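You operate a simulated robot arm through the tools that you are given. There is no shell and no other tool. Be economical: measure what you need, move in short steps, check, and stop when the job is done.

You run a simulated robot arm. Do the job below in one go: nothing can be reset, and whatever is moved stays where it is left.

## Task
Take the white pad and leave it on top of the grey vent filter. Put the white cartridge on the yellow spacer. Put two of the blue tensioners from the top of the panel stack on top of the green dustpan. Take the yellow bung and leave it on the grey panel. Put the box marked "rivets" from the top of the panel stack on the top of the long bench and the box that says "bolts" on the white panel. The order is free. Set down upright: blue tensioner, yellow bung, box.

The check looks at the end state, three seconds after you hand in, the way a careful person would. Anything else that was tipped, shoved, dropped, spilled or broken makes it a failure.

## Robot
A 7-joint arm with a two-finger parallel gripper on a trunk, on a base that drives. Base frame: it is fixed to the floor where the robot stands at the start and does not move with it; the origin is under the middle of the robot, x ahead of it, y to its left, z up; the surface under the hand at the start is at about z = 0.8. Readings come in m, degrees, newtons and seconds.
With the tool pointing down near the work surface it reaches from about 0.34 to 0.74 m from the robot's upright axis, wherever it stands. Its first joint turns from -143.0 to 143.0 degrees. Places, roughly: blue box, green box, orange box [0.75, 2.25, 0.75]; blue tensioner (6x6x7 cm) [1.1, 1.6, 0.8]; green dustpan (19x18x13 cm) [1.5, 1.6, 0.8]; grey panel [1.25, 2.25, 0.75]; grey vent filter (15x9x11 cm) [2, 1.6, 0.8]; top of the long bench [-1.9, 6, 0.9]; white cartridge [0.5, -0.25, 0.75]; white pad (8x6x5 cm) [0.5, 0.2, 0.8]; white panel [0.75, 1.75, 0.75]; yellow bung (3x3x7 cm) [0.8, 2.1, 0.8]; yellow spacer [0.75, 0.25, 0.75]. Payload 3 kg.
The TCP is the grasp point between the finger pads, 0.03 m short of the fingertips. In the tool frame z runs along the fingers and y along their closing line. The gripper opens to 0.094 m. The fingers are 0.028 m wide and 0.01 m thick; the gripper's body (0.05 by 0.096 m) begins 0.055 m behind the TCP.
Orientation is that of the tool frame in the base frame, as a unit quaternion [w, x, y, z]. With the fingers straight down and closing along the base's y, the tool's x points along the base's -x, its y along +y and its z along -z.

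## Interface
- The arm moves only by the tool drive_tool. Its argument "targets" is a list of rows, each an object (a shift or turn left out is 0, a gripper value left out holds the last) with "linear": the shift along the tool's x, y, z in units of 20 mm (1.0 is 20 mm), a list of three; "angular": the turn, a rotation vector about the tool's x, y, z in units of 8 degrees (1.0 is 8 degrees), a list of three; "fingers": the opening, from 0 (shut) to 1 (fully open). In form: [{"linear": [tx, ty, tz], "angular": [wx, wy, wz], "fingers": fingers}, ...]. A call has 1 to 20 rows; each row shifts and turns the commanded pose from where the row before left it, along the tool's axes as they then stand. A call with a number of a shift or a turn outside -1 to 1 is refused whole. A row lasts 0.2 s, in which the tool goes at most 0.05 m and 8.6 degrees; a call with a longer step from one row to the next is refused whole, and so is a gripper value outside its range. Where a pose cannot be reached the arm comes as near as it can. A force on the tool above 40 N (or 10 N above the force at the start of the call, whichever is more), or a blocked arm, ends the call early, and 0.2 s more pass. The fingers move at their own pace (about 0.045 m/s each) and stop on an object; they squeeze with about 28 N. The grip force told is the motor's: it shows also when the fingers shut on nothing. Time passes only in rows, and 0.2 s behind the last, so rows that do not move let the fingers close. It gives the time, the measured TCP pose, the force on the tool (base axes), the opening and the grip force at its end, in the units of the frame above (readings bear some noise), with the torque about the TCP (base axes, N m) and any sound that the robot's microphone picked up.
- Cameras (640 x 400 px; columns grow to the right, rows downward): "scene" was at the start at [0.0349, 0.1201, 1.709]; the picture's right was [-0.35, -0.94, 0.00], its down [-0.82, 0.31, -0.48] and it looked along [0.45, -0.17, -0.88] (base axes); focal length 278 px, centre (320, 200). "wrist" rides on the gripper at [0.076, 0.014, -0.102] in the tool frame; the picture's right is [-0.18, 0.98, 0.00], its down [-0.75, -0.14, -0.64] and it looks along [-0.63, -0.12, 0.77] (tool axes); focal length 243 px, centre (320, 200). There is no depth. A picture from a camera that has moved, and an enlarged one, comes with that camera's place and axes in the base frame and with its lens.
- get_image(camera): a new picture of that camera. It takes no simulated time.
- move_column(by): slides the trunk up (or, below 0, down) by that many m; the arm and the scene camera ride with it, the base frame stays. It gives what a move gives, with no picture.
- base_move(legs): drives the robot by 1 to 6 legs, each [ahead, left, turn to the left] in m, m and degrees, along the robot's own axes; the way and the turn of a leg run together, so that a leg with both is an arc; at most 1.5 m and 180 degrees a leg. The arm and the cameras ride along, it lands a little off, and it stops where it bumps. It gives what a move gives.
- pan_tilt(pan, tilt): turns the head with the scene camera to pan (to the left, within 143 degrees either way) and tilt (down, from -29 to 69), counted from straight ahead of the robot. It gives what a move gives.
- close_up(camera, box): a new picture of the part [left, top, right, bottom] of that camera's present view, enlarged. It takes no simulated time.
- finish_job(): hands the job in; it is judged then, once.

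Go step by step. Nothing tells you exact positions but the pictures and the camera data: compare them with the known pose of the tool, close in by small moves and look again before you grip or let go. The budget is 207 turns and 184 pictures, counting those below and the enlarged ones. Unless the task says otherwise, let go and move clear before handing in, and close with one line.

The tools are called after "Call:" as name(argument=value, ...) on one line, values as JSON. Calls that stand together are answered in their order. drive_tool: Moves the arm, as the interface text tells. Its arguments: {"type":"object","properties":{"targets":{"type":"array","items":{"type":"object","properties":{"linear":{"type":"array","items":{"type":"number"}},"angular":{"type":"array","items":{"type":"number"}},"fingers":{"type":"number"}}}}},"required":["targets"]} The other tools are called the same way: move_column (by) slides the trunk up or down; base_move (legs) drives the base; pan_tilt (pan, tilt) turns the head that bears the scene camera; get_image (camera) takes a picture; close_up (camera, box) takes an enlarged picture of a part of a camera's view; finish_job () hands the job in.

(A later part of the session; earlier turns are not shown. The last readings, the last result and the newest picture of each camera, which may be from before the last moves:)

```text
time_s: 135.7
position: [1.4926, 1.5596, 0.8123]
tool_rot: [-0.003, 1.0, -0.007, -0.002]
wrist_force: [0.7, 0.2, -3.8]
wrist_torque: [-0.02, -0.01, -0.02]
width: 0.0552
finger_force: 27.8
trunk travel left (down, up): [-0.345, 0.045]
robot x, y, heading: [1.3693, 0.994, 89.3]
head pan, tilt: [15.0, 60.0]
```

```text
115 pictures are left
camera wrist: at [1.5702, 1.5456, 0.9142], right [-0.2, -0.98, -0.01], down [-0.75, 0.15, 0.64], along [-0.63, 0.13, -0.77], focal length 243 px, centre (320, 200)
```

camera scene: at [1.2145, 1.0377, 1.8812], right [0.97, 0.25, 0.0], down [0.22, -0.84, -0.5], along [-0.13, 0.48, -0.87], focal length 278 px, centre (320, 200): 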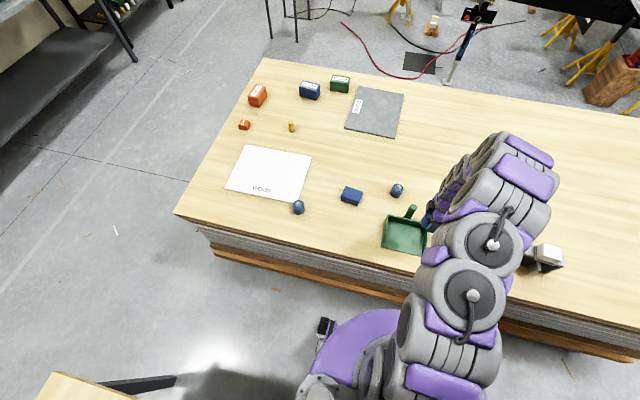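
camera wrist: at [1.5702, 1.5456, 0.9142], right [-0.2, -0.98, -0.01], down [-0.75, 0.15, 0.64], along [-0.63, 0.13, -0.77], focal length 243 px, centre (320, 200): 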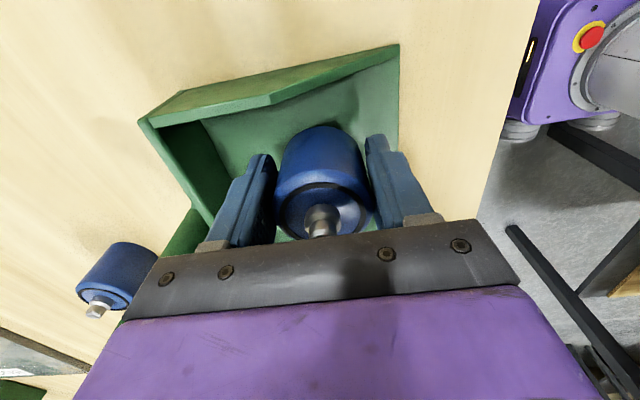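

Call:
drive_tool(targets=[{"linear": [0, 0, 0.3]}, {"linear": [0, 0, 0.2]}, {"linear": [0, 0, 0.2]}])

Call:
drive_tool(targets=[{"linear": [0, 0, 0.15]}, {"linear": [0, 0, 0.15]}])

```text
time_s: 136.5
position: [1.4935, 1.5622, 0.8002]
tool_rot: [-0.004, 1.0, -0.004, 0.0]
wrist_force: [-0.7, -0.4, -2.9]
wrist_torque: [-0.01, -0.04, 0.02]
width: 0.0549
finger_force: 27.7
trunk travel left (down, up): [-0.345, 0.045]
robot x, y, heading: [1.3713, 0.9961, 89.6]
head pan, tilt: [15.0, 60.0]
```

```text
time_s: 137.1
position: [1.4918, 1.5614, 0.7944]
tool_rot: [-0.003, 1.0, -0.007, 0.0]
wrist_force: [0.6, -0.2, -2.6]
wrist_torque: [-0.03, -0.04, 0.01]
width: 0.0551
finger_force: 28.2
trunk travel left (down, up): [-0.345, 0.045]
robot x, y, heading: [1.3713, 0.9922, 89.4]
head pan, tilt: [15.0, 60.0]
```

Call:
drive_tool(targets=[{"linear": [0, 0, 0.1]}, {"linear": [0, 0, 0.1]}])

Call:
drive_tool(targets=[{"linear": [0, 0, 0.1]}, {"linear": [0, 0, 0.1]}])

```text
time_s: 137.7
position: [1.4934, 1.5604, 0.7911]
tool_rot: [-0.003, 1.0, -0.006, 0.0]
wrist_force: [0.1, 0.2, -2.9]
wrist_torque: [-0.02, -0.05, 0.0]
width: 0.0552
finger_force: 28.5
trunk travel left (down, up): [-0.345, 0.045]
robot x, y, heading: [1.3711, 0.9939, 89.5]
head pan, tilt: [15.0, 60.0]
```

```text
time_s: 138.3
position: [1.4926, 1.5604, 0.7876]
tool_rot: [-0.004, 1.0, -0.006, 0.001]
wrist_force: [1.2, -1.9, 22.0]
wrist_torque: [-0.22, 0.12, -0.02]
width: 0.055
finger_force: 28.0
trunk travel left (down, up): [-0.345, 0.045]
robot x, y, heading: [1.3689, 0.9996, 89.7]
head pan, tilt: [15.0, 60.0]
```

Contact; ease up, open partly and rise.

Call:
drive_tool(targets=[{"linear": [0, 0, -0.1]}, {"fingers": 0.82}, {"fingers": 0.82}, {"fingers": 0.82}, {"linear": [0, 0, -0.5]}, {"linear": [0, 0, -1]}, {"linear": [0, 0, -1]}, {"linear": [0, 0, -1]}, {"linear": [0, 0, -1]}, {"linear": [0, 0, -1]}, {"linear": [0, 0, -1]}, {"linear": [0, 0, -1]}, {"linear": [0, 0, -1]}, {"linear": [0, 0, -1]}, {"linear": [0, 0, -1]}])

Call:
get_image(camera="wrist")

```text
time_s: 141.5
position: [1.4905, 1.5603, 0.998]
tool_rot: [-0.002, 1.0, -0.007, 0.0]
wrist_force: [0.2, -0.6, -0.6]
wrist_torque: [0.0, -0.04, 0.01]
width: 0.0769
finger_force: 0.1
trunk travel left (down, up): [-0.345, 0.045]
robot x, y, heading: [1.37, 0.9986, 89.5]
head pan, tilt: [15.0, 60.0]
```

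```text
114 pictures are left
camera wrist: at [1.5672, 1.5462, 1.0999], right [-0.2, -0.98, 0.0], down [-0.75, 0.15, 0.64], along [-0.63, 0.13, -0.77], focal length 243 px, centre (320, 200)
```

wrist: 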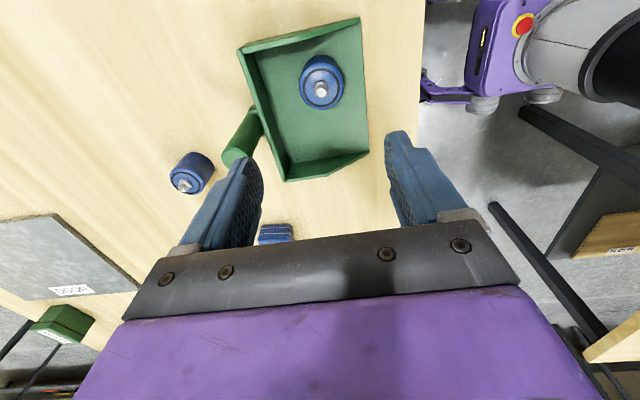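

First tensioner upright in the pan. Now to the second at ≈(0.978,1.588).

Call:
drive_tool(targets=[{"linear": [-1, 0, -1], "fingers": 1}, {"linear": [-1, 0, -1]}, {"linear": [-1, 0, -1]}, {"linear": [-1, 0, -1]}, {"linear": [-1, 0, -1]}, {"linear": [-1, 0, 0]}, {"linear": [-1, 0, 0]}, {"linear": [-1, 0, 0]}, {"linear": [-1, 0, 0]}, {"linear": [-1, 0, 0]}, {"linear": [-1, 0, 0]}, {"linear": [-1, 0, 0]}, {"linear": [-1, 0, 0]}, {"linear": [-1, 0, 0]}, {"linear": [-1, 0, 0]}, {"linear": [-1, 0, 0]}, {"linear": [-1, 0, 0]}, {"linear": [-1, 0, 0]}, {"linear": [-1, 0, 0]}, {"linear": [-1, 0, 0]}])

Call:
drive_tool(targets=[{"linear": [-1, -0.2, 0]}, {"linear": [-1, -0.2, 0]}, {"linear": [-1, -0.2, 0]}, {"linear": [-1, -0.2, 0]}, {"linear": [-1, -0.2, 0]}, {"linear": [-0.6, -0.2, 0]}])

Call:
move_column(by=-0.17)

Call:
get_image(camera="wrist")

```text
time_s: 145.7
position: [1.0901, 1.5665, 1.0988]
tool_rot: [-0.004, 1.0, -0.006, 0.0]
wrist_force: [0.6, -0.4, 0.2]
wrist_torque: [0.05, 0.06, -0.01]
width: 0.094
finger_force: 0.0
trunk travel left (down, up): [-0.345, 0.045]
robot x, y, heading: [1.3672, 0.9964, 89.6]
head pan, tilt: [15.0, 60.0]
```

```text
time_s: 147.1
position: [0.9778, 1.591, 1.0981]
tool_rot: [-0.003, 1.0, -0.006, 0.0]
wrist_force: [-0.8, -0.4, -0.1]
wrist_torque: [0.01, 0.01, 0.01]
width: 0.0938
finger_force: 0.1
trunk travel left (down, up): [-0.345, 0.045]
robot x, y, heading: [1.3698, 1.0008, 89.6]
head pan, tilt: [15.0, 60.0]
```

```text
time_s: 149.1
position: [0.9795, 1.5891, 0.9283]
tool_rot: [-0.003, 1.0, -0.007, 0.0]
wrist_force: [-0.5, 0.1, 0.4]
wrist_torque: [0.01, 0.03, -0.01]
width: 0.0937
finger_force: 0.1
trunk travel left (down, up): [-0.175, 0.215]
robot x, y, heading: [1.3725, 0.9943, 89.4]
head pan, tilt: [15.0, 60.0]
```

```text
113 pictures are left
camera wrist: at [1.0561, 1.5749, 1.0302], right [-0.2, -0.98, -0.01], down [-0.75, 0.15, 0.64], along [-0.63, 0.13, -0.77], focal length 243 px, centre (320, 200)
```

wrist: 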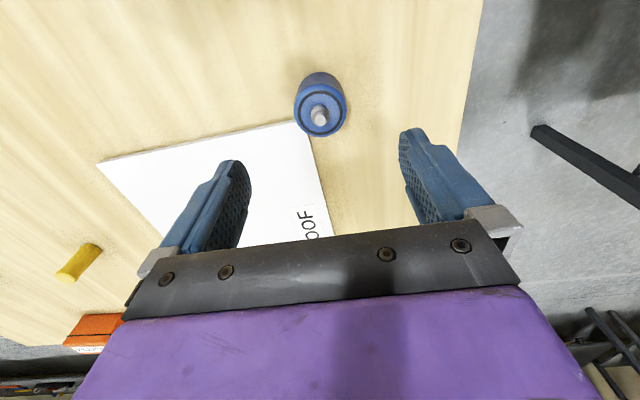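

Aligned; panel edge is at x≈0.953, fingers clear it. Descend and grip.

Call:
drive_tool(targets=[{"linear": [-0.1, -0.15, 1]}, {"linear": [0, 0, 1]}, {"linear": [0, 0, 1]}, {"linear": [0, 0, 1]}, {"linear": [0, 0, 1]}, {"linear": [0, 0, 1]}, {"linear": [0, 0, 1]}])

Call:
get_image(camera="wrist")

```text
time_s: 150.7
position: [0.9769, 1.5936, 0.787]
tool_rot: [-0.002, 1.0, -0.007, 0.002]
wrist_force: [-0.7, 0.2, 1.1]
wrist_torque: [0.01, 0.01, -0.03]
width: 0.0937
finger_force: 0.1
trunk travel left (down, up): [-0.175, 0.215]
robot x, y, heading: [1.3717, 0.9945, 89.6]
head pan, tilt: [15.0, 60.0]
```

```text
112 pictures are left
camera wrist: at [1.0537, 1.5796, 0.8894], right [-0.2, -0.98, -0.01], down [-0.75, 0.15, 0.64], along [-0.63, 0.13, -0.77], focal length 243 px, centre (320, 200)
```

wrist: 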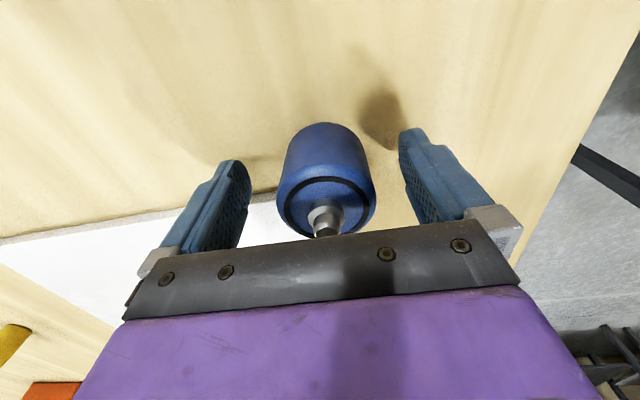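

Call:
drive_tool(targets=[{"linear": [0, 0.2, 0]}, {"fingers": 0.3}, {"fingers": 0.3}, {"fingers": 0.3}, {"fingers": 0.3}, {"linear": [0, 0, -0.5]}, {"linear": [0, 0, -1]}, {"linear": [0, 0, -1]}, {"linear": [0, 0, -1]}, {"linear": [0, 0, -1]}, {"linear": [0, 0, -1]}, {"linear": [0, 0, -1]}, {"linear": [0, 0, -1]}, {"linear": [0, 0, -1]}])

Call:
move_column(by=0.17)

Call:
get_image(camera="wrist")

```text
time_s: 153.7
position: [0.9784, 1.5876, 0.9619]
tool_rot: [-0.002, 1.0, -0.007, 0.001]
wrist_force: [-0.4, -0.8, -2.8]
wrist_torque: [0.02, -0.03, -0.02]
width: 0.0541
finger_force: 28.2
trunk travel left (down, up): [-0.175, 0.215]
robot x, y, heading: [1.3669, 0.9946, 89.6]
head pan, tilt: [15.0, 60.0]
```

```text
time_s: 155.6
position: [0.9769, 1.5879, 1.1303]
tool_rot: [-0.003, 1.0, -0.006, 0.001]
wrist_force: [0.0, 0.0, -4.5]
wrist_torque: [-0.02, -0.04, 0.01]
width: 0.0543
finger_force: 28.2
trunk travel left (down, up): [-0.345, 0.045]
robot x, y, heading: [1.371, 0.9962, 89.4]
head pan, tilt: [15.0, 60.0]
```

```text
111 pictures are left
camera wrist: at [1.0537, 1.5744, 1.2331], right [-0.2, -0.98, -0.01], down [-0.75, 0.15, 0.64], along [-0.63, 0.13, -0.77], focal length 243 px, centre (320, 200)
```

wrist: 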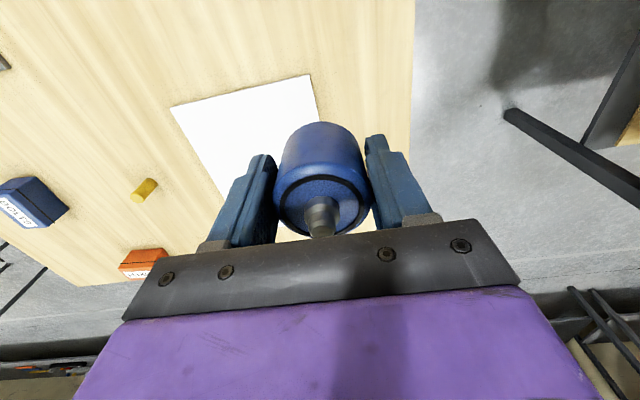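

Carry the second one to the left half of the pan (≈1.409,1.56).

Call:
drive_tool(targets=[{"linear": [1, 0, 0]}, {"linear": [1, 0, 0]}, {"linear": [1, 0, 0]}, {"linear": [1, 0, 0]}, {"linear": [1, 0, 0]}, {"linear": [1, 0, 0]}, {"linear": [1, 0, 0]}, {"linear": [1, 0, 0]}, {"linear": [1, 0, 0]}, {"linear": [1, 0, 0]}, {"linear": [1, 0, 0]}, {"linear": [1, 0, 0]}, {"linear": [1, 0.2, 0]}, {"linear": [1, 0.2, 0]}, {"linear": [1, 0.2, 0]}, {"linear": [1, 0.2, 0]}, {"linear": [1, 0.2, 0]}, {"linear": [1, 0.2, 0]}, {"linear": [1, 0.2, 0]}, {"linear": [1, 0, 0]}])

Call:
drive_tool(targets=[{"linear": [1, 0, 0]}, {"linear": [0.6, 0, 1]}, {"linear": [0, 0, 1]}, {"linear": [0, 0, 1]}, {"linear": [0, 0, 1]}, {"linear": [0, 0, 1]}, {"linear": [0, 0, 1]}, {"linear": [0, 0, 1]}, {"linear": [0, 0, 1]}, {"linear": [0, 0, 1]}, {"linear": [0, 0, 1]}])

Call:
get_image(camera="wrist")

```text
time_s: 159.8
position: [1.3758, 1.5552, 1.1344]
tool_rot: [-0.002, 1.0, -0.006, 0.0]
wrist_force: [0.5, 0.0, -2.8]
wrist_torque: [-0.02, -0.01, 0.03]
width: 0.0542
finger_force: 28.2
trunk travel left (down, up): [-0.345, 0.045]
robot x, y, heading: [1.3735, 0.9933, 89.5]
head pan, tilt: [15.0, 60.0]
```

```text
time_s: 162.2
position: [1.4103, 1.5568, 0.9294]
tool_rot: [-0.002, 1.0, -0.006, 0.0]
wrist_force: [-0.5, 0.7, -2.6]
wrist_torque: [-0.02, -0.01, 0.01]
width: 0.0541
finger_force: 28.0
trunk travel left (down, up): [-0.345, 0.045]
robot x, y, heading: [1.3671, 0.9946, 89.6]
head pan, tilt: [15.0, 60.0]
```

```text
110 pictures are left
camera wrist: at [1.4878, 1.5427, 1.0317], right [-0.2, -0.98, -0.01], down [-0.75, 0.15, 0.64], along [-0.63, 0.13, -0.77], focal length 243 px, centre (320, 200)
```

wrist: 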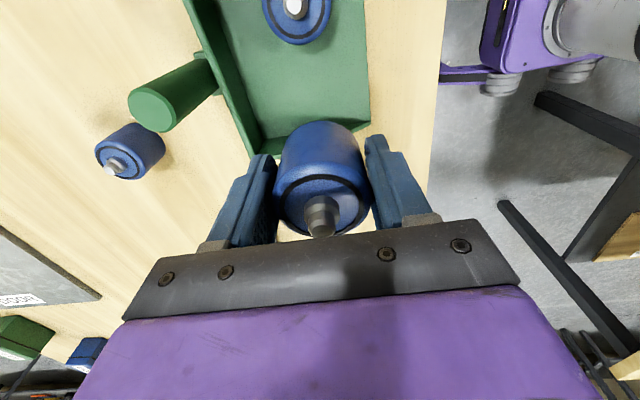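

Call:
drive_tool(targets=[{"linear": [0.2, 0, 1]}, {"linear": [0, -0.1, 1]}, {"linear": [0, 0, 1]}, {"linear": [0, 0, 1]}, {"linear": [0, 0, 1]}, {"linear": [0, 0, 1]}, {"linear": [0, 0, 0.4]}])

Call:
get_image(camera="wrist")

```text
time_s: 163.8
position: [1.4117, 1.5595, 0.8047]
tool_rot: [-0.003, 1.0, -0.006, 0.0]
wrist_force: [0.7, -0.7, -2.7]
wrist_torque: [-0.03, -0.01, 0.01]
width: 0.0541
finger_force: 27.9
trunk travel left (down, up): [-0.345, 0.045]
robot x, y, heading: [1.3712, 0.9931, 89.6]
head pan, tilt: [15.0, 60.0]
```

```text
109 pictures are left
camera wrist: at [1.4894, 1.545, 0.9061], right [-0.2, -0.98, -0.01], down [-0.75, 0.15, 0.64], along [-0.63, 0.13, -0.77], focal length 243 px, centre (320, 200)
```

wrist: 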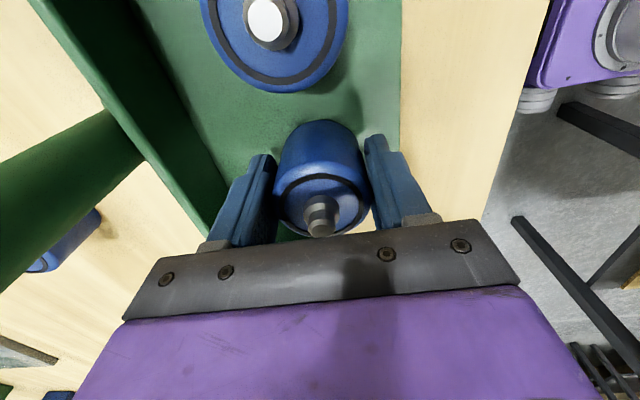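

Call:
drive_tool(targets=[{"linear": [0, 0, 0.25]}, {"linear": [0, 0, 0.2]}, {"linear": [0, 0, 0.1]}, {"linear": [0, 0, 0.1]}])

Call:
drive_tool(targets=[{"linear": [0, 0, 0.1]}, {"linear": [0, 0, 0.1]}])

```text
time_s: 164.8
position: [1.4142, 1.5593, 0.7933]
tool_rot: [-0.004, 1.0, -0.006, 0.0]
wrist_force: [-0.4, -3.3, 11.2]
wrist_torque: [-0.36, 0.03, 0.05]
width: 0.054
finger_force: 27.9
trunk travel left (down, up): [-0.345, 0.045]
robot x, y, heading: [1.3691, 0.9963, 89.3]
head pan, tilt: [15.0, 60.0]
```

```text
time_s: 165.4
position: [1.4125, 1.5593, 0.7885]
tool_rot: [-0.004, 1.0, -0.006, 0.001]
wrist_force: [-3.9, -0.7, 23.4]
wrist_torque: [-0.14, 0.25, 0.14]
width: 0.0536
finger_force: 28.4
trunk travel left (down, up): [-0.345, 0.045]
robot x, y, heading: [1.3694, 0.9936, 89.6]
head pan, tilt: [15.0, 60.0]
```

Call:
drive_tool(targets=[{"linear": [0, 0, -0.12]}, {"fingers": 0.82}, {"fingers": 0.82}, {"fingers": 0.82}, {"linear": [0, 0, -0.5]}, {"linear": [0, 0, -1]}, {"linear": [0, 0, -1]}, {"linear": [0, 0, -1]}, {"linear": [0, 0, -1]}, {"linear": [0, 0, -1]}, {"linear": [0, 0, -1]}, {"linear": [0, 0, -1]}, {"linear": [0, 0, -1]}, {"linear": [0, 0, -1]}, {"linear": [0, 0, -1]}, {"linear": [0, 0, -1]}, {"linear": [0, 0, -1]}, {"linear": [0, 0, -1]}])

Call:
get_image(camera="wrist")

Call:
get_image(camera="scene")

```text
time_s: 169.2
position: [1.4115, 1.5562, 1.0607]
tool_rot: [-0.002, 1.0, -0.006, 0.0]
wrist_force: [0.4, -0.7, -0.2]
wrist_torque: [-0.03, 0.01, 0.0]
width: 0.0771
finger_force: 0.0
trunk travel left (down, up): [-0.345, 0.045]
robot x, y, heading: [1.3725, 0.9976, 89.4]
head pan, tilt: [15.0, 60.0]
```

```text
108 pictures are left
camera wrist: at [1.4888, 1.5415, 1.1615], right [-0.2, -0.98, 0.0], down [-0.75, 0.15, 0.64], along [-0.63, 0.13, -0.77], focal length 243 px, centre (320, 200)
```

wrist: 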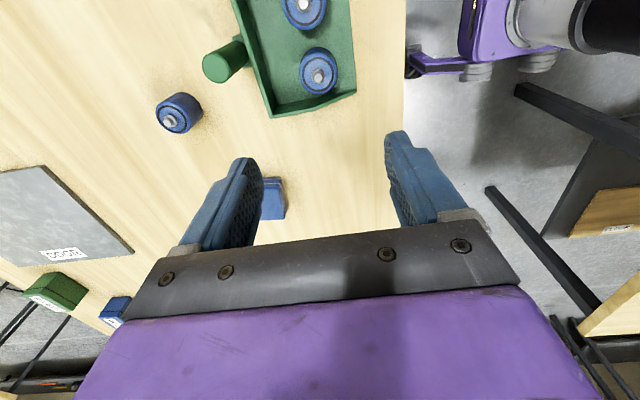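

```text
107 pictures are left
camera scene: at [1.2124, 1.0364, 1.8811], right [0.97, 0.25, 0.0], down [0.22, -0.84, -0.5], along [-0.12, 0.48, -0.87], focal length 278 px, centre (320, 200)
```

scene: 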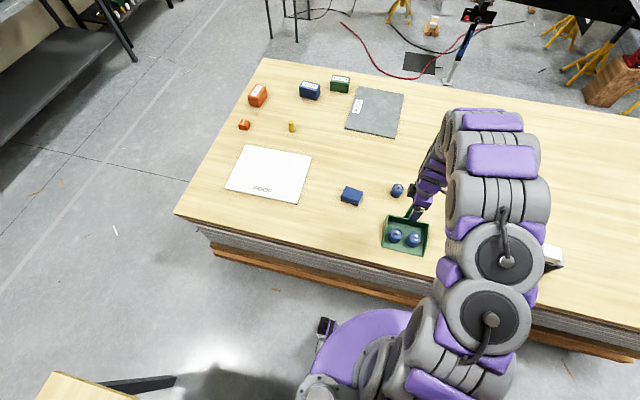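

Both tensioners stand in the pan. Now I measure the boxes, bung and panels on the far-left part.

Call:
close_up(camera="scene", box=[220, 60, 420, 200])

```text
2.86 times, centred on (320, 130) of scene
camera zoom: at [1.2124, 1.0364, 1.8811], right [0.97, 0.25, 0.0], down [0.22, -0.84, -0.5], along [-0.12, 0.48, -0.87], focal length 794 px, centre (320, 400)
```

zoom: 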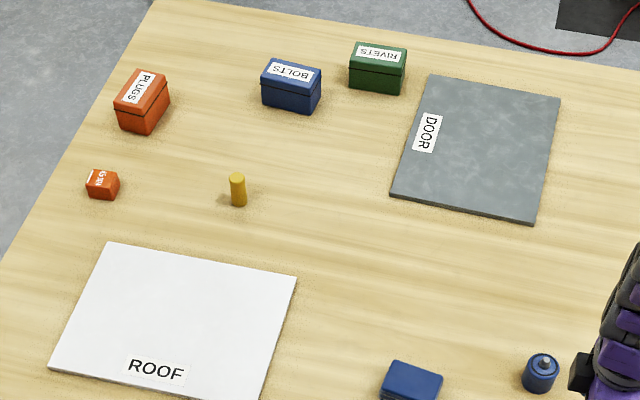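

Positions: bolts box ≈(0.82,2.33), rivets ≈(0.98,2.44), bung ≈(0.80,2.04), white panel centre ≈(0.78,1.755), grey panel centre ≈(1.22,2.31). I retract the arm and drive the safe way around the table to the stack's left end.

Call:
drive_tool(targets=[{"linear": [0, 1, -1], "fingers": 1}, {"linear": [0, 1, -1]}, {"linear": [0, 1, -1]}, {"linear": [0, 1, -1]}, {"linear": [0, 1, 0]}, {"linear": [0, 1, 0]}, {"linear": [0, 1, 0]}, {"angular": [0, 0, 1]}, {"angular": [0, 0, 1]}, {"angular": [0, 0, 1]}, {"angular": [0, 0, 1]}, {"angular": [0, 0, 1]}, {"angular": [0, 0, 1]}, {"angular": [0, 0, 1]}, {"angular": [0, 0, 1]}, {"angular": [0, 0, 1]}, {"angular": [0, 0, 1]}, {"angular": [0, 0, 1]}, {"angular": [0, 0, 0.2]}])

Call:
base_move(legs=[[0, -0.28, 0.5], [-1.5, 0, 0], [-0.42, 0, 0], [0, 1.1, 0], [0, 1.0, 0]])

```text
time_s: 173.2
position: [1.4104, 1.4172, 1.1403]
tool_rot: [0.002, -0.705, 0.709, 0.002]
wrist_force: [-0.8, 0.0, -0.6]
wrist_torque: [0.03, 0.0, 0.02]
width: 0.0937
finger_force: 0.0
trunk travel left (down, up): [-0.345, 0.045]
robot x, y, heading: [1.3686, 0.9951, 89.5]
head pan, tilt: [15.0, 60.0]
```

```text
time_s: 194.4
position: [-0.4792, -0.3943, 1.1392]
tool_rot: [0.006, -0.69, 0.723, -0.002]
wrist_force: [-0.6, 0.2, 0.6]
wrist_torque: [0.0, -0.06, -0.02]
width: 0.0941
finger_force: 0.1
trunk travel left (down, up): [-0.345, 0.045]
robot x, y, heading: [-0.5242, -0.8136, 87.0]
head pan, tilt: [15.0, 60.0]
```

Call:
base_move(legs=[[0, 0, 3], [1.5, 0, 0], [1.45, 0, 0]])

Call:
pan_tilt(pan=-80, tilt=45)

Call:
get_image(camera="scene")

```text
time_s: 209.2
position: [-0.4774, 2.5806, 1.1403]
tool_rot: [-0.002, 0.709, -0.705, -0.003]
wrist_force: [-0.7, -0.7, 0.3]
wrist_torque: [-0.03, -0.06, 0.01]
width: 0.0941
finger_force: 0.1
trunk travel left (down, up): [-0.345, 0.045]
robot x, y, heading: [-0.5158, 2.1628, 89.7]
head pan, tilt: [15.0, 60.0]
```

```text
time_s: 210.9
position: [-0.4758, 2.5798, 1.14]
tool_rot: [-0.002, 0.709, -0.705, -0.003]
wrist_force: [0.7, 0.6, 0.4]
wrist_torque: [0.02, 0.01, -0.02]
width: 0.094
finger_force: 0.0
trunk travel left (down, up): [-0.345, 0.045]
robot x, y, heading: [-0.5149, 2.1609, 89.8]
head pan, tilt: [-80.0, 45.0]
```

```text
105 pictures are left
camera scene: at [-0.5755, 2.1483, 1.9007], right [0.17, -0.98, 0.0], down [-0.7, -0.12, -0.71], along [0.7, 0.12, -0.71], focal length 278 px, centre (320, 200)
```

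scene: 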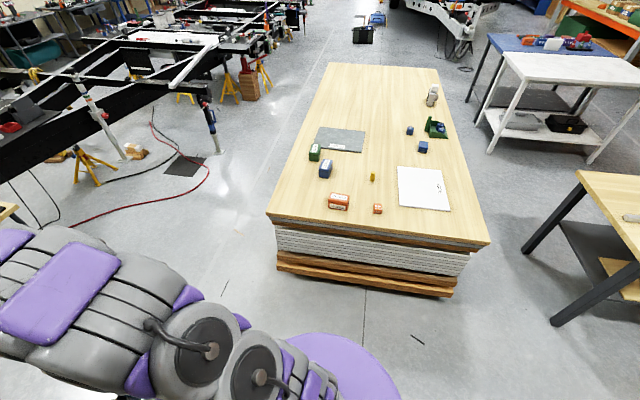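

Call:
base_move(legs=[[0, 0, -89.8], [0.5, 0, 0]])

Call:
pan_tilt(pan=0, tilt=50)

Call:
get_image(camera="scene")

Call:
get_image(camera="wrist")

```text
time_s: 217.7
position: [0.4119, 2.1266, 1.1408]
tool_rot: [0.004, -0.006, 1.0, 0.0]
wrist_force: [0.0, -0.2, -0.5]
wrist_torque: [-0.03, 0.01, -0.02]
width: 0.0941
finger_force: 0.1
trunk travel left (down, up): [-0.345, 0.045]
robot x, y, heading: [-0.0084, 2.1673, 0.1]
head pan, tilt: [-80.0, 45.0]
```

```text
time_s: 219.2
position: [0.4103, 2.1268, 1.1413]
tool_rot: [0.004, -0.005, 1.0, 0.0]
wrist_force: [-0.6, -0.3, 0.5]
wrist_torque: [0.01, -0.02, 0.0]
width: 0.0941
finger_force: 0.0
trunk travel left (down, up): [-0.345, 0.045]
robot x, y, heading: [-0.0091, 2.167, 0.2]
head pan, tilt: [0.0, 50.0]
```

```text
104 pictures are left
camera scene: at [0.0429, 2.3041, 1.8936], right [0.0, -1.0, 0.0], down [-0.77, 0.0, -0.64], along [0.64, 0.0, -0.77], focal length 278 px, centre (320, 200)
```

scene: 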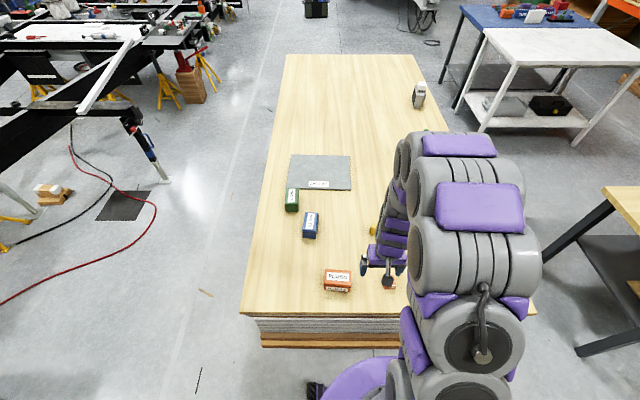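

```text
103 pictures are left
camera wrist: at [0.3346, 2.1415, 1.242], right [0.17, 0.98, 0.0], down [0.75, -0.13, 0.65], along [0.64, -0.11, -0.76], focal length 243 px, centre (320, 200)
```

wrist: 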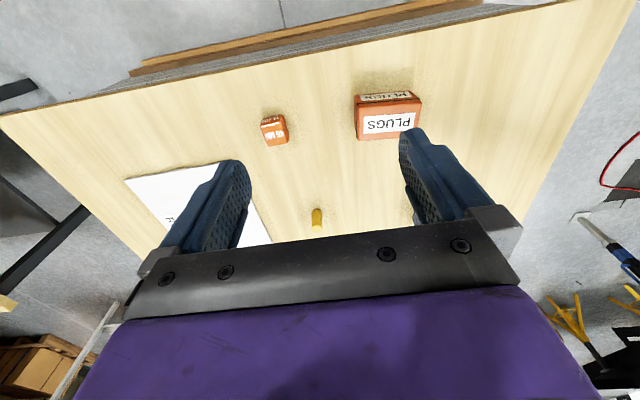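

Call:
close_up(camera="scene", box=[240, 140, 400, 320])

```text
2.22 times, centred on (320, 230) of scene
camera zoom: at [0.0429, 2.3041, 1.8936], right [0.0, -1.0, 0.0], down [-0.77, 0.0, -0.64], along [0.64, 0.0, -0.77], focal length 618 px, centre (320, 133)
```

zoom: 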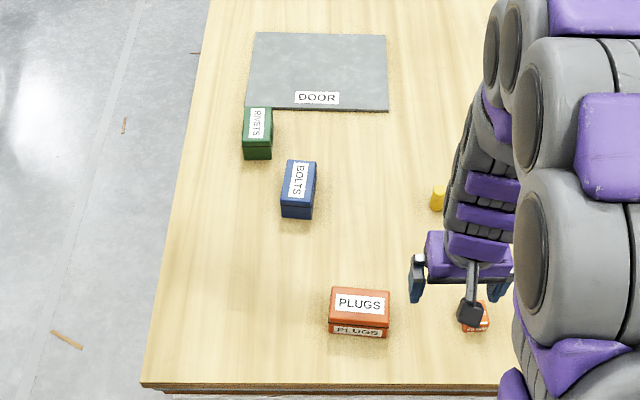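

I move 14 cm closer and bring the hand above the BOLTS box (≈0.80,2.35).

Call:
base_move(legs=[[0.14, 0, 0]])

Call:
drive_tool(targets=[{"linear": [-1, 1, 0]}, {"linear": [-1, 1, 0]}, {"linear": [-1, 1, 0]}, {"linear": [-1, 1, 0]}, {"linear": [-1, 1, 0]}, {"linear": [-1, 1, 0]}, {"linear": [-1, 1, 0]}, {"linear": [-1, 1, 0]}, {"linear": [-1, 1, 0]}, {"linear": [-1, 1, 0]}, {"linear": [-1, 1, 0]}, {"linear": [-0.5, 0, 0], "angular": [0, 0, 0.9]}, {"linear": [0, 0, 0]}])

Call:
get_image(camera="wrist")

```text
time_s: 220.5
position: [0.5541, 2.1246, 1.14]
tool_rot: [0.005, -0.004, 1.0, 0.0]
wrist_force: [0.1, 0.1, 0.2]
wrist_torque: [0.03, 0.03, 0.02]
width: 0.0939
finger_force: 0.0
trunk travel left (down, up): [-0.345, 0.045]
robot x, y, heading: [0.1371, 2.1623, -0.0]
head pan, tilt: [0.0, 50.0]
```

```text
time_s: 223.3
position: [0.7783, 2.3493, 1.1428]
tool_rot: [0.005, 0.06, 0.998, -0.001]
wrist_force: [-0.5, -0.2, 0.1]
wrist_torque: [0.0, 0.02, -0.01]
width: 0.0941
finger_force: 0.0
trunk travel left (down, up): [-0.345, 0.045]
robot x, y, heading: [0.1303, 2.1637, 0.3]
head pan, tilt: [0.0, 50.0]
```

```text
101 pictures are left
camera wrist: at [0.7054, 2.3732, 1.2441], right [0.3, 0.95, 0.0], down [0.72, -0.23, 0.65], along [0.62, -0.19, -0.76], focal length 243 px, centre (320, 200)
```

wrist: 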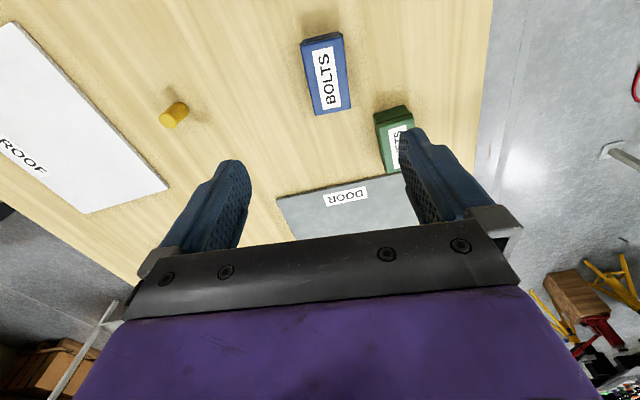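

Call:
drive_tool(targets=[{"linear": [-0.75, 0.3, 0], "angular": [0, 0, -0.15]}, {"linear": [-0.75, 0.3, 0]}])

Call:
move_column(by=-0.19)

Call:
get_image(camera="wrist")

```text
time_s: 223.9
position: [0.8109, 2.3569, 1.1418]
tool_rot: [0.004, 0.049, 0.999, 0.0]
wrist_force: [0.4, -0.2, -0.6]
wrist_torque: [0.05, 0.02, 0.0]
width: 0.094
finger_force: 0.1
trunk travel left (down, up): [-0.345, 0.045]
robot x, y, heading: [0.1339, 2.1634, -0.1]
head pan, tilt: [0.0, 50.0]
```

```text
time_s: 226.0
position: [0.8107, 2.3559, 0.9526]
tool_rot: [0.005, 0.049, 0.999, 0.0]
wrist_force: [-1.0, 0.3, 0.1]
wrist_torque: [-0.01, 0.0, -0.02]
width: 0.0939
finger_force: 0.0
trunk travel left (down, up): [-0.155, 0.235]
robot x, y, heading: [0.1359, 2.1649, -0.2]
head pan, tilt: [0.0, 50.0]
```

```text
100 pictures are left
camera wrist: at [0.7361, 2.3789, 1.0532], right [0.28, 0.96, 0.0], down [0.73, -0.21, 0.65], along [0.62, -0.18, -0.76], focal length 243 px, centre (320, 200)
```

wrist: 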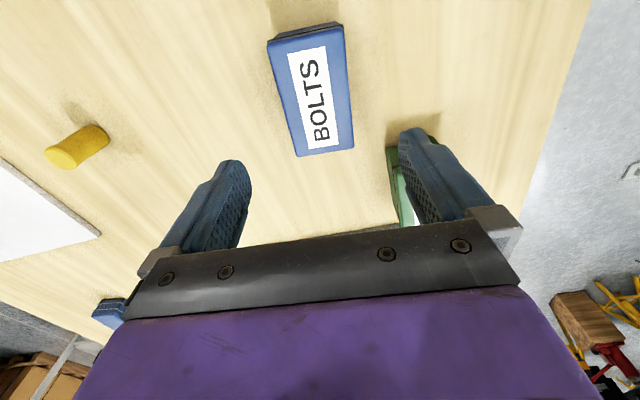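

Well aligned. Descend, grip, and lift.

Call:
drive_tool(targets=[{"linear": [0, -0.1, 1]}, {"linear": [0, 0, 1]}, {"linear": [0, 0, 1]}, {"linear": [0, 0, 1]}, {"linear": [0, 0, 1]}, {"linear": [0, 0, 1]}, {"linear": [0, 0, 1]}, {"linear": [0, 0, 0.9]}])

Call:
get_image(camera="wrist")

```text
time_s: 227.8
position: [0.8129, 2.3532, 0.7943]
tool_rot: [0.004, 0.049, 0.999, 0.0]
wrist_force: [-0.2, -0.6, -0.2]
wrist_torque: [0.01, 0.02, 0.04]
width: 0.0942
finger_force: 0.1
trunk travel left (down, up): [-0.155, 0.235]
robot x, y, heading: [0.1341, 2.1642, 0.1]
head pan, tilt: [0.0, 50.0]
```

```text
99 pictures are left
camera wrist: at [0.7383, 2.3768, 0.8948], right [0.28, 0.96, 0.0], down [0.73, -0.21, 0.65], along [0.62, -0.18, -0.76], focal length 243 px, centre (320, 200)
```

wrist: 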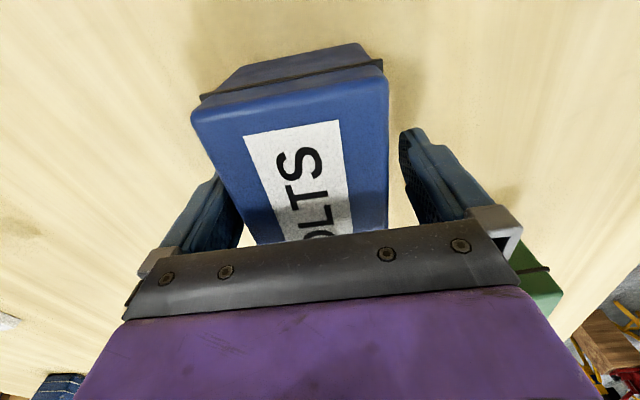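

Call:
drive_tool(targets=[{"linear": [0, -0.3, 0.4]}, {"fingers": 0.3}, {"fingers": 0.3}, {"fingers": 0.3}, {"fingers": 0.3}, {"linear": [0, 0, -0.5]}, {"linear": [0, 0, -1]}, {"linear": [0, 0, -1]}, {"linear": [0, 0, -1]}, {"linear": [0, 0, -1]}, {"linear": [0, 0, -1]}, {"linear": [0, 0, -1]}, {"linear": [0, 0, -1]}])

Call:
move_column(by=0.15)

Call:
get_image(camera="wrist")

```text
time_s: 230.6
position: [0.8085, 2.3492, 0.9372]
tool_rot: [0.005, 0.048, 0.999, 0.001]
wrist_force: [1.0, 0.2, -3.4]
wrist_torque: [-0.01, 0.03, 0.0]
width: 0.0702
finger_force: 28.1
trunk travel left (down, up): [-0.155, 0.235]
robot x, y, heading: [0.1313, 2.1658, -0.0]
head pan, tilt: [0.0, 50.0]
```

```text
time_s: 232.3
position: [0.8098, 2.3521, 1.0853]
tool_rot: [0.005, 0.049, 0.999, 0.0]
wrist_force: [-0.3, 0.3, -3.3]
wrist_torque: [0.0, 0.03, -0.01]
width: 0.0699
finger_force: 27.7
trunk travel left (down, up): [-0.305, 0.085]
robot x, y, heading: [0.1323, 2.161, 0.2]
head pan, tilt: [0.0, 50.0]
```

```text
98 pictures are left
camera wrist: at [0.7347, 2.3743, 1.1869], right [0.28, 0.96, 0.0], down [0.73, -0.21, 0.65], along [0.62, -0.18, -0.76], focal length 243 px, centre (320, 200)
```

wrist: 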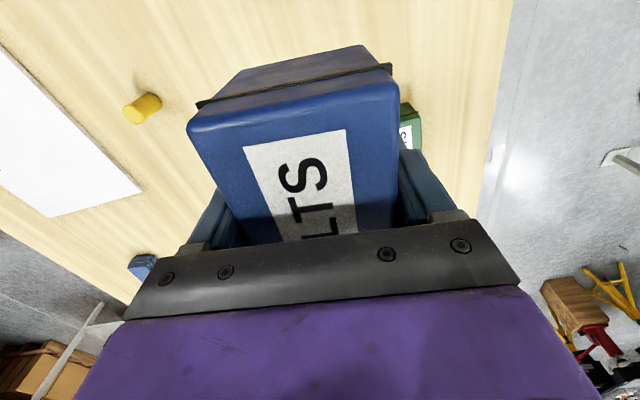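

BOLTS box held. Move it over to the white panel around (0.72,1.77).

Call:
drive_tool(targets=[{"angular": [0, 0, -0.7]}, {"linear": [0.16, -1, 0]}, {"linear": [0.16, -1, 0]}, {"linear": [0.16, -1, 0]}, {"linear": [0.16, -1, 0]}, {"linear": [0.16, -1, 0]}, {"linear": [0.16, -1, 0]}, {"linear": [0.16, -1, 0]}, {"linear": [0.16, -1, 0]}, {"linear": [0.16, -1, 0]}, {"linear": [0.16, -1, 0]}, {"linear": [0.16, -1, 0]}, {"linear": [0.16, -1, 0]}, {"linear": [0.16, -1, 0]}, {"linear": [0.16, -1, 0]}, {"linear": [0.16, -1, 0]}, {"linear": [0.16, -1, 0]}, {"linear": [0.16, -1, 0]}, {"linear": [0.16, -1, 0]}, {"linear": [0.16, -1, 0]}])

Call:
drive_tool(targets=[{"linear": [0.16, -1, 0]}, {"linear": [0.16, -1, 0]}, {"linear": [0.16, -1, 0]}, {"linear": [0.16, -1, 0]}, {"linear": [0.16, -1, 0]}, {"linear": [0.16, -1, 0]}, {"linear": [0.16, -1, 0]}, {"linear": [0.16, -1, 0]}, {"linear": [0.16, -1, 0]}, {"linear": [0.16, -1, 0]}])

Call:
get_image(camera="wrist")

Call:
get_image(camera="scene")

```text
time_s: 236.6
position: [0.7468, 1.968, 1.0861]
tool_rot: [0.005, 0.0, 1.0, 0.001]
wrist_force: [-0.2, 0.9, -3.0]
wrist_torque: [0.02, 0.02, 0.0]
width: 0.0705
finger_force: 28.0
trunk travel left (down, up): [-0.305, 0.085]
robot x, y, heading: [0.1341, 2.1658, -0.0]
head pan, tilt: [0.0, 50.0]
```

```text
time_s: 238.8
position: [0.7143, 1.7682, 1.085]
tool_rot: [0.004, 0.001, 1.0, 0.002]
wrist_force: [0.0, 1.0, -3.2]
wrist_torque: [-0.03, 0.0, 0.01]
width: 0.0704
finger_force: 27.6
trunk travel left (down, up): [-0.305, 0.085]
robot x, y, heading: [0.1332, 2.1641, -0.1]
head pan, tilt: [0.0, 50.0]
```

```text
97 pictures are left
camera wrist: at [0.6393, 1.7837, 1.1855], right [0.18, 0.98, 0.0], down [0.75, -0.14, 0.65], along [0.64, -0.12, -0.76], focal length 243 px, centre (320, 200)
```

wrist: 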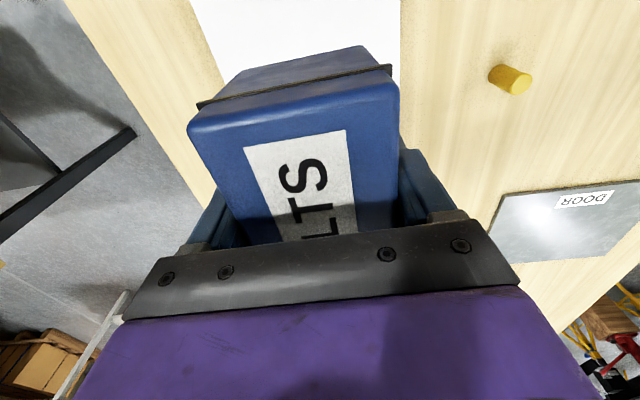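

```text
96 pictures are left
camera scene: at [0.1868, 2.2982, 1.854], right [0.0, -1.0, 0.0], down [-0.77, 0.0, -0.64], along [0.64, 0.0, -0.77], focal length 278 px, centre (320, 200)
```

scene: 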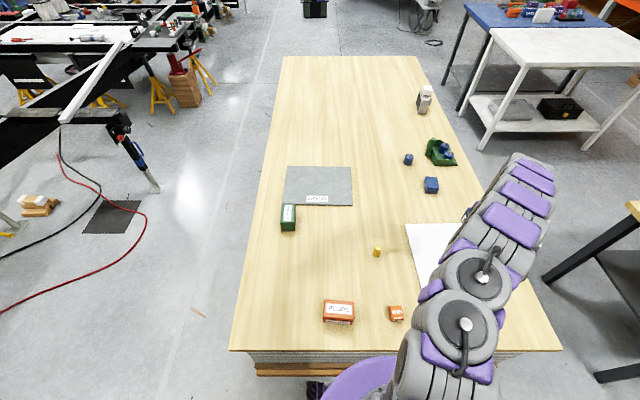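

Over the panel. Lower with trunk, then arm.

Call:
move_column(by=-0.17)

Call:
drive_tool(targets=[{"linear": [0, -0.3, 1]}, {"linear": [0, 0, 1]}, {"linear": [0, 0, 1]}, {"linear": [0, 0, 1]}, {"linear": [0, 0, 0.5]}])

Call:
get_image(camera="wrist")

```text
time_s: 240.7
position: [0.7143, 1.7689, 0.9144]
tool_rot: [0.006, -0.001, 1.0, 0.002]
wrist_force: [0.6, 0.9, -2.8]
wrist_torque: [-0.04, -0.01, 0.02]
width: 0.0703
finger_force: 28.1
trunk travel left (down, up): [-0.135, 0.255]
robot x, y, heading: [0.1347, 2.1659, -0.1]
head pan, tilt: [0.0, 50.0]
```

```text
time_s: 241.9
position: [0.7147, 1.7647, 0.8274]
tool_rot: [0.005, 0.0, 1.0, 0.001]
wrist_force: [0.1, 0.1, -2.0]
wrist_torque: [0.0, -0.03, -0.01]
width: 0.0702
finger_force: 28.4
trunk travel left (down, up): [-0.135, 0.255]
robot x, y, heading: [0.1349, 2.1623, 0.2]
head pan, tilt: [0.0, 50.0]
```

```text
95 pictures are left
camera wrist: at [0.6395, 1.7793, 0.9266], right [0.18, 0.98, 0.0], down [0.75, -0.14, 0.65], along [0.64, -0.12, -0.76], focal length 243 px, centre (320, 200)
```

wrist: 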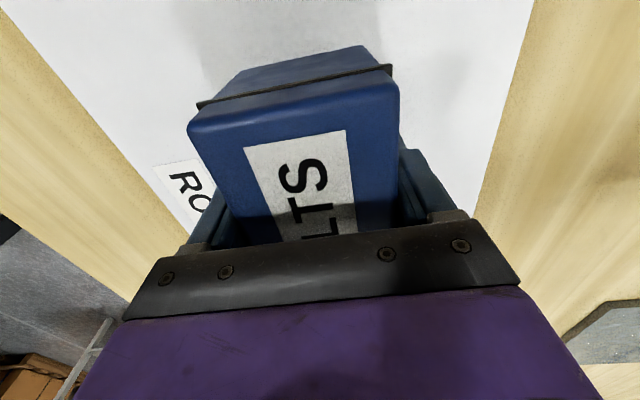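

Call:
drive_tool(targets=[{"linear": [0, 0, 0.5]}, {"linear": [0, 0, 0.3]}, {"linear": [0, 0, 0.2]}, {"linear": [0, 0, 0.15]}])

Call:
drive_tool(targets=[{"linear": [0, 0, 0.12]}, {"linear": [0, 0, 0.12]}])

```text
time_s: 242.9
position: [0.718, 1.7622, 0.8018]
tool_rot: [0.004, 0.0, 1.0, 0.001]
wrist_force: [0.4, -0.1, -3.4]
wrist_torque: [-0.04, 0.02, 0.0]
width: 0.0704
finger_force: 27.7
trunk travel left (down, up): [-0.135, 0.255]
robot x, y, heading: [0.1359, 2.1639, 0.2]
head pan, tilt: [0.0, 50.0]
```

```text
time_s: 243.5
position: [0.7177, 1.7622, 0.7984]
tool_rot: [0.006, 0.0, 1.0, 0.0]
wrist_force: [-0.8, 0.5, 9.3]
wrist_torque: [0.1, 0.71, 0.0]
width: 0.0705
finger_force: 27.8
trunk travel left (down, up): [-0.135, 0.255]
robot x, y, heading: [0.1336, 2.1642, -0.1]
head pan, tilt: [0.0, 50.0]
```

Contact. Lower a hair, release, rise.

Call:
drive_tool(targets=[{"linear": [0, 0, 0.05]}, {"fingers": 1}, {"fingers": 1}, {"fingers": 1}, {"linear": [0, 0, -0.5]}, {"linear": [0, 0, -1]}, {"linear": [0, 0, -1]}, {"linear": [0, 0, -1]}, {"linear": [0, 0, -1]}, {"linear": [0, 0, -1]}, {"linear": [0, 0, -1]}, {"linear": [0, 0, -1]}, {"linear": [0, 0, -1]}])

Call:
move_column(by=0.12)

Call:
get_image(camera="wrist")

```text
time_s: 246.3
position: [0.7144, 1.7637, 0.9663]
tool_rot: [0.004, 0.0, 1.0, 0.001]
wrist_force: [0.7, -0.3, 0.2]
wrist_torque: [0.0, 0.01, 0.02]
width: 0.0939
finger_force: 0.0
trunk travel left (down, up): [-0.135, 0.255]
robot x, y, heading: [0.1363, 2.1661, -0.1]
head pan, tilt: [0.0, 50.0]
```

```text
time_s: 247.8
position: [0.7152, 1.7642, 1.0855]
tool_rot: [0.004, 0.0, 1.0, 0.001]
wrist_force: [-0.1, 0.0, -0.6]
wrist_torque: [-0.01, 0.0, 0.0]
width: 0.0939
finger_force: 0.0
trunk travel left (down, up): [-0.255, 0.135]
robot x, y, heading: [0.134, 2.1652, 0.0]
head pan, tilt: [0.0, 50.0]
```

```text
94 pictures are left
camera wrist: at [0.639, 1.7797, 1.1865], right [0.18, 0.98, 0.0], down [0.75, -0.14, 0.65], along [0.64, -0.12, -0.76], focal length 243 px, centre (320, 200)
```

wrist: 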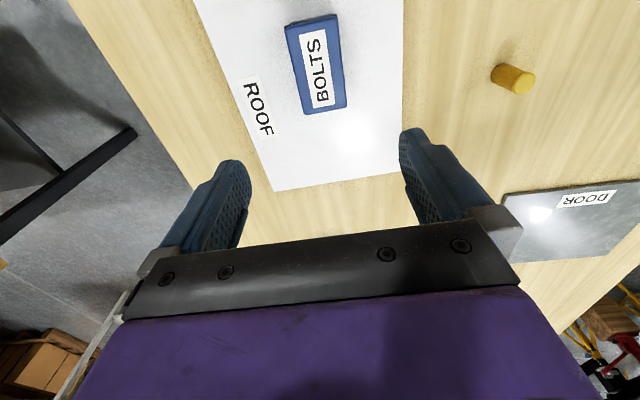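

BOLTS placed on the white panel. Next the bung at ≈(0.79,2.05).

Call:
drive_tool(targets=[{"linear": [-0.26, 1, 0]}, {"linear": [-0.26, 1, 0]}, {"linear": [-0.26, 1, 0]}, {"linear": [-0.26, 1, 0]}, {"linear": [-0.26, 1, 0]}, {"linear": [-0.26, 1, 0]}, {"linear": [-0.26, 1, 0]}, {"linear": [-0.26, 1, 0]}, {"linear": [-0.26, 1, 0]}, {"linear": [-0.26, 1, 0]}, {"linear": [-0.26, 1, 0]}, {"linear": [-0.26, 1, 0]}, {"linear": [-0.26, 1, 0]}, {"linear": [-0.26, 1, 0]}, {"linear": [0, 0.3, 1]}, {"linear": [0, 0, 1]}, {"linear": [0, 0, 1]}, {"linear": [0, 0, 1]}, {"linear": [0, 0, 1]}])

Call:
get_image(camera="wrist")

```text
time_s: 251.8
position: [0.7893, 2.0512, 0.9871]
tool_rot: [0.004, -0.001, 1.0, 0.0]
wrist_force: [-0.4, -0.5, 0.0]
wrist_torque: [-0.01, 0.02, 0.0]
width: 0.0943
finger_force: 0.1
trunk travel left (down, up): [-0.255, 0.135]
robot x, y, heading: [0.1305, 2.1608, 0.2]
head pan, tilt: [0.0, 50.0]
```

```text
93 pictures are left
camera wrist: at [0.7139, 2.0678, 1.0877], right [0.18, 0.98, 0.0], down [0.75, -0.14, 0.65], along [0.64, -0.12, -0.76], focal length 243 px, centre (320, 200)
```

wrist: 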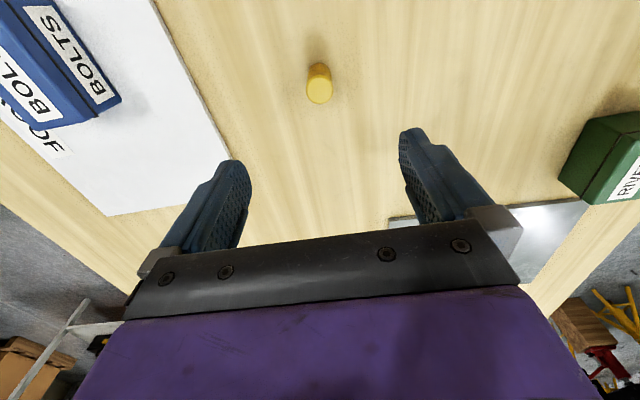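

Aligned. Lower trunk then descend and grip.

Call:
move_column(by=-0.08)

Call:
drive_tool(targets=[{"linear": [0, 0, 1]}, {"linear": [0, 0, 1]}, {"linear": [0, 0, 1]}, {"linear": [0, 0, 1]}, {"linear": [0, 0, 1]}, {"linear": [0, 0, 1]}])

Call:
get_image(camera="wrist")

```text
time_s: 252.9
position: [0.7904, 2.0523, 0.9079]
tool_rot: [0.006, -0.001, 1.0, 0.0]
wrist_force: [0.3, 0.3, 0.0]
wrist_torque: [0.01, 0.01, 0.03]
width: 0.0939
finger_force: 0.2
trunk travel left (down, up): [-0.175, 0.215]
robot x, y, heading: [0.1392, 2.1662, -0.0]
head pan, tilt: [0.0, 50.0]
```

```text
time_s: 254.3
position: [0.792, 2.0532, 0.7878]
tool_rot: [0.005, 0.0, 1.0, 0.001]
wrist_force: [0.2, -0.7, -1.0]
wrist_torque: [0.01, -0.01, 0.01]
width: 0.0939
finger_force: 0.0
trunk travel left (down, up): [-0.175, 0.215]
robot x, y, heading: [0.1335, 2.1631, 0.1]
head pan, tilt: [0.0, 50.0]
```

```text
92 pictures are left
camera wrist: at [0.7159, 2.0689, 0.8887], right [0.18, 0.98, 0.0], down [0.75, -0.14, 0.65], along [0.64, -0.12, -0.76], focal length 243 px, centre (320, 200)
```

wrist: 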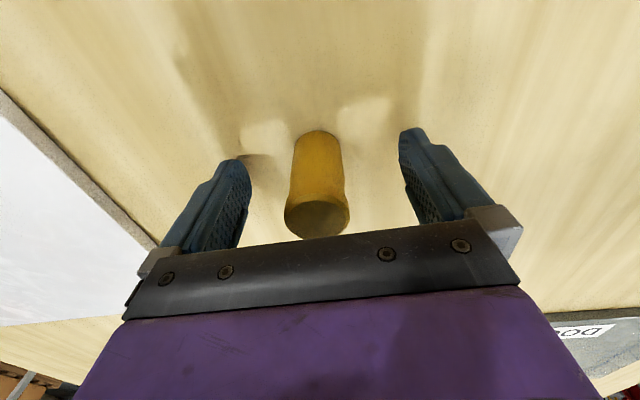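

Call:
drive_tool(targets=[{"fingers": 0.1}, {"fingers": 0.1}, {"fingers": 0.1}, {"fingers": 0.1}, {"fingers": 0.1}, {"linear": [0, 0, -0.5]}, {"linear": [0, 0, -1]}, {"linear": [0, 0, -1]}, {"linear": [0, 0, -1]}, {"linear": [0, 0, -1]}, {"linear": [0, 0, -1]}, {"linear": [0, 0, -1]}, {"linear": [0, 0, -1]}, {"linear": [0, 0, -1]}])

Call:
move_column(by=0.18)

Call:
get_image(camera="wrist")

```text
time_s: 257.3
position: [0.7877, 2.0528, 0.957]
tool_rot: [0.005, 0.0, 1.0, 0.001]
wrist_force: [0.7, 0.4, -0.9]
wrist_torque: [0.0, 0.02, 0.01]
width: 0.0289
finger_force: 28.3
trunk travel left (down, up): [-0.175, 0.215]
robot x, y, heading: [0.1349, 2.1632, -0.2]
head pan, tilt: [0.0, 50.0]
```

```text
time_s: 259.3
position: [0.7892, 2.052, 1.1365]
tool_rot: [0.005, 0.001, 1.0, 0.001]
wrist_force: [0.4, -0.8, -0.3]
wrist_torque: [0.01, 0.03, -0.01]
width: 0.0289
finger_force: 27.8
trunk travel left (down, up): [-0.355, 0.035]
robot x, y, heading: [0.1351, 2.1623, 0.2]
head pan, tilt: [0.0, 50.0]
```

```text
91 pictures are left
camera wrist: at [0.7123, 2.0676, 1.2379], right [0.18, 0.98, 0.0], down [0.75, -0.14, 0.65], along [0.64, -0.12, -0.76], focal length 243 px, centre (320, 200)
```

wrist: 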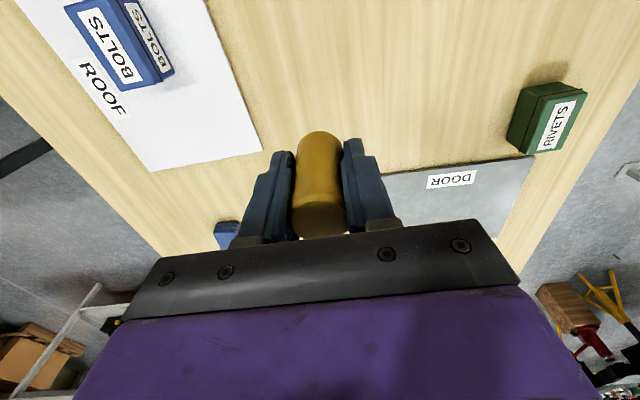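

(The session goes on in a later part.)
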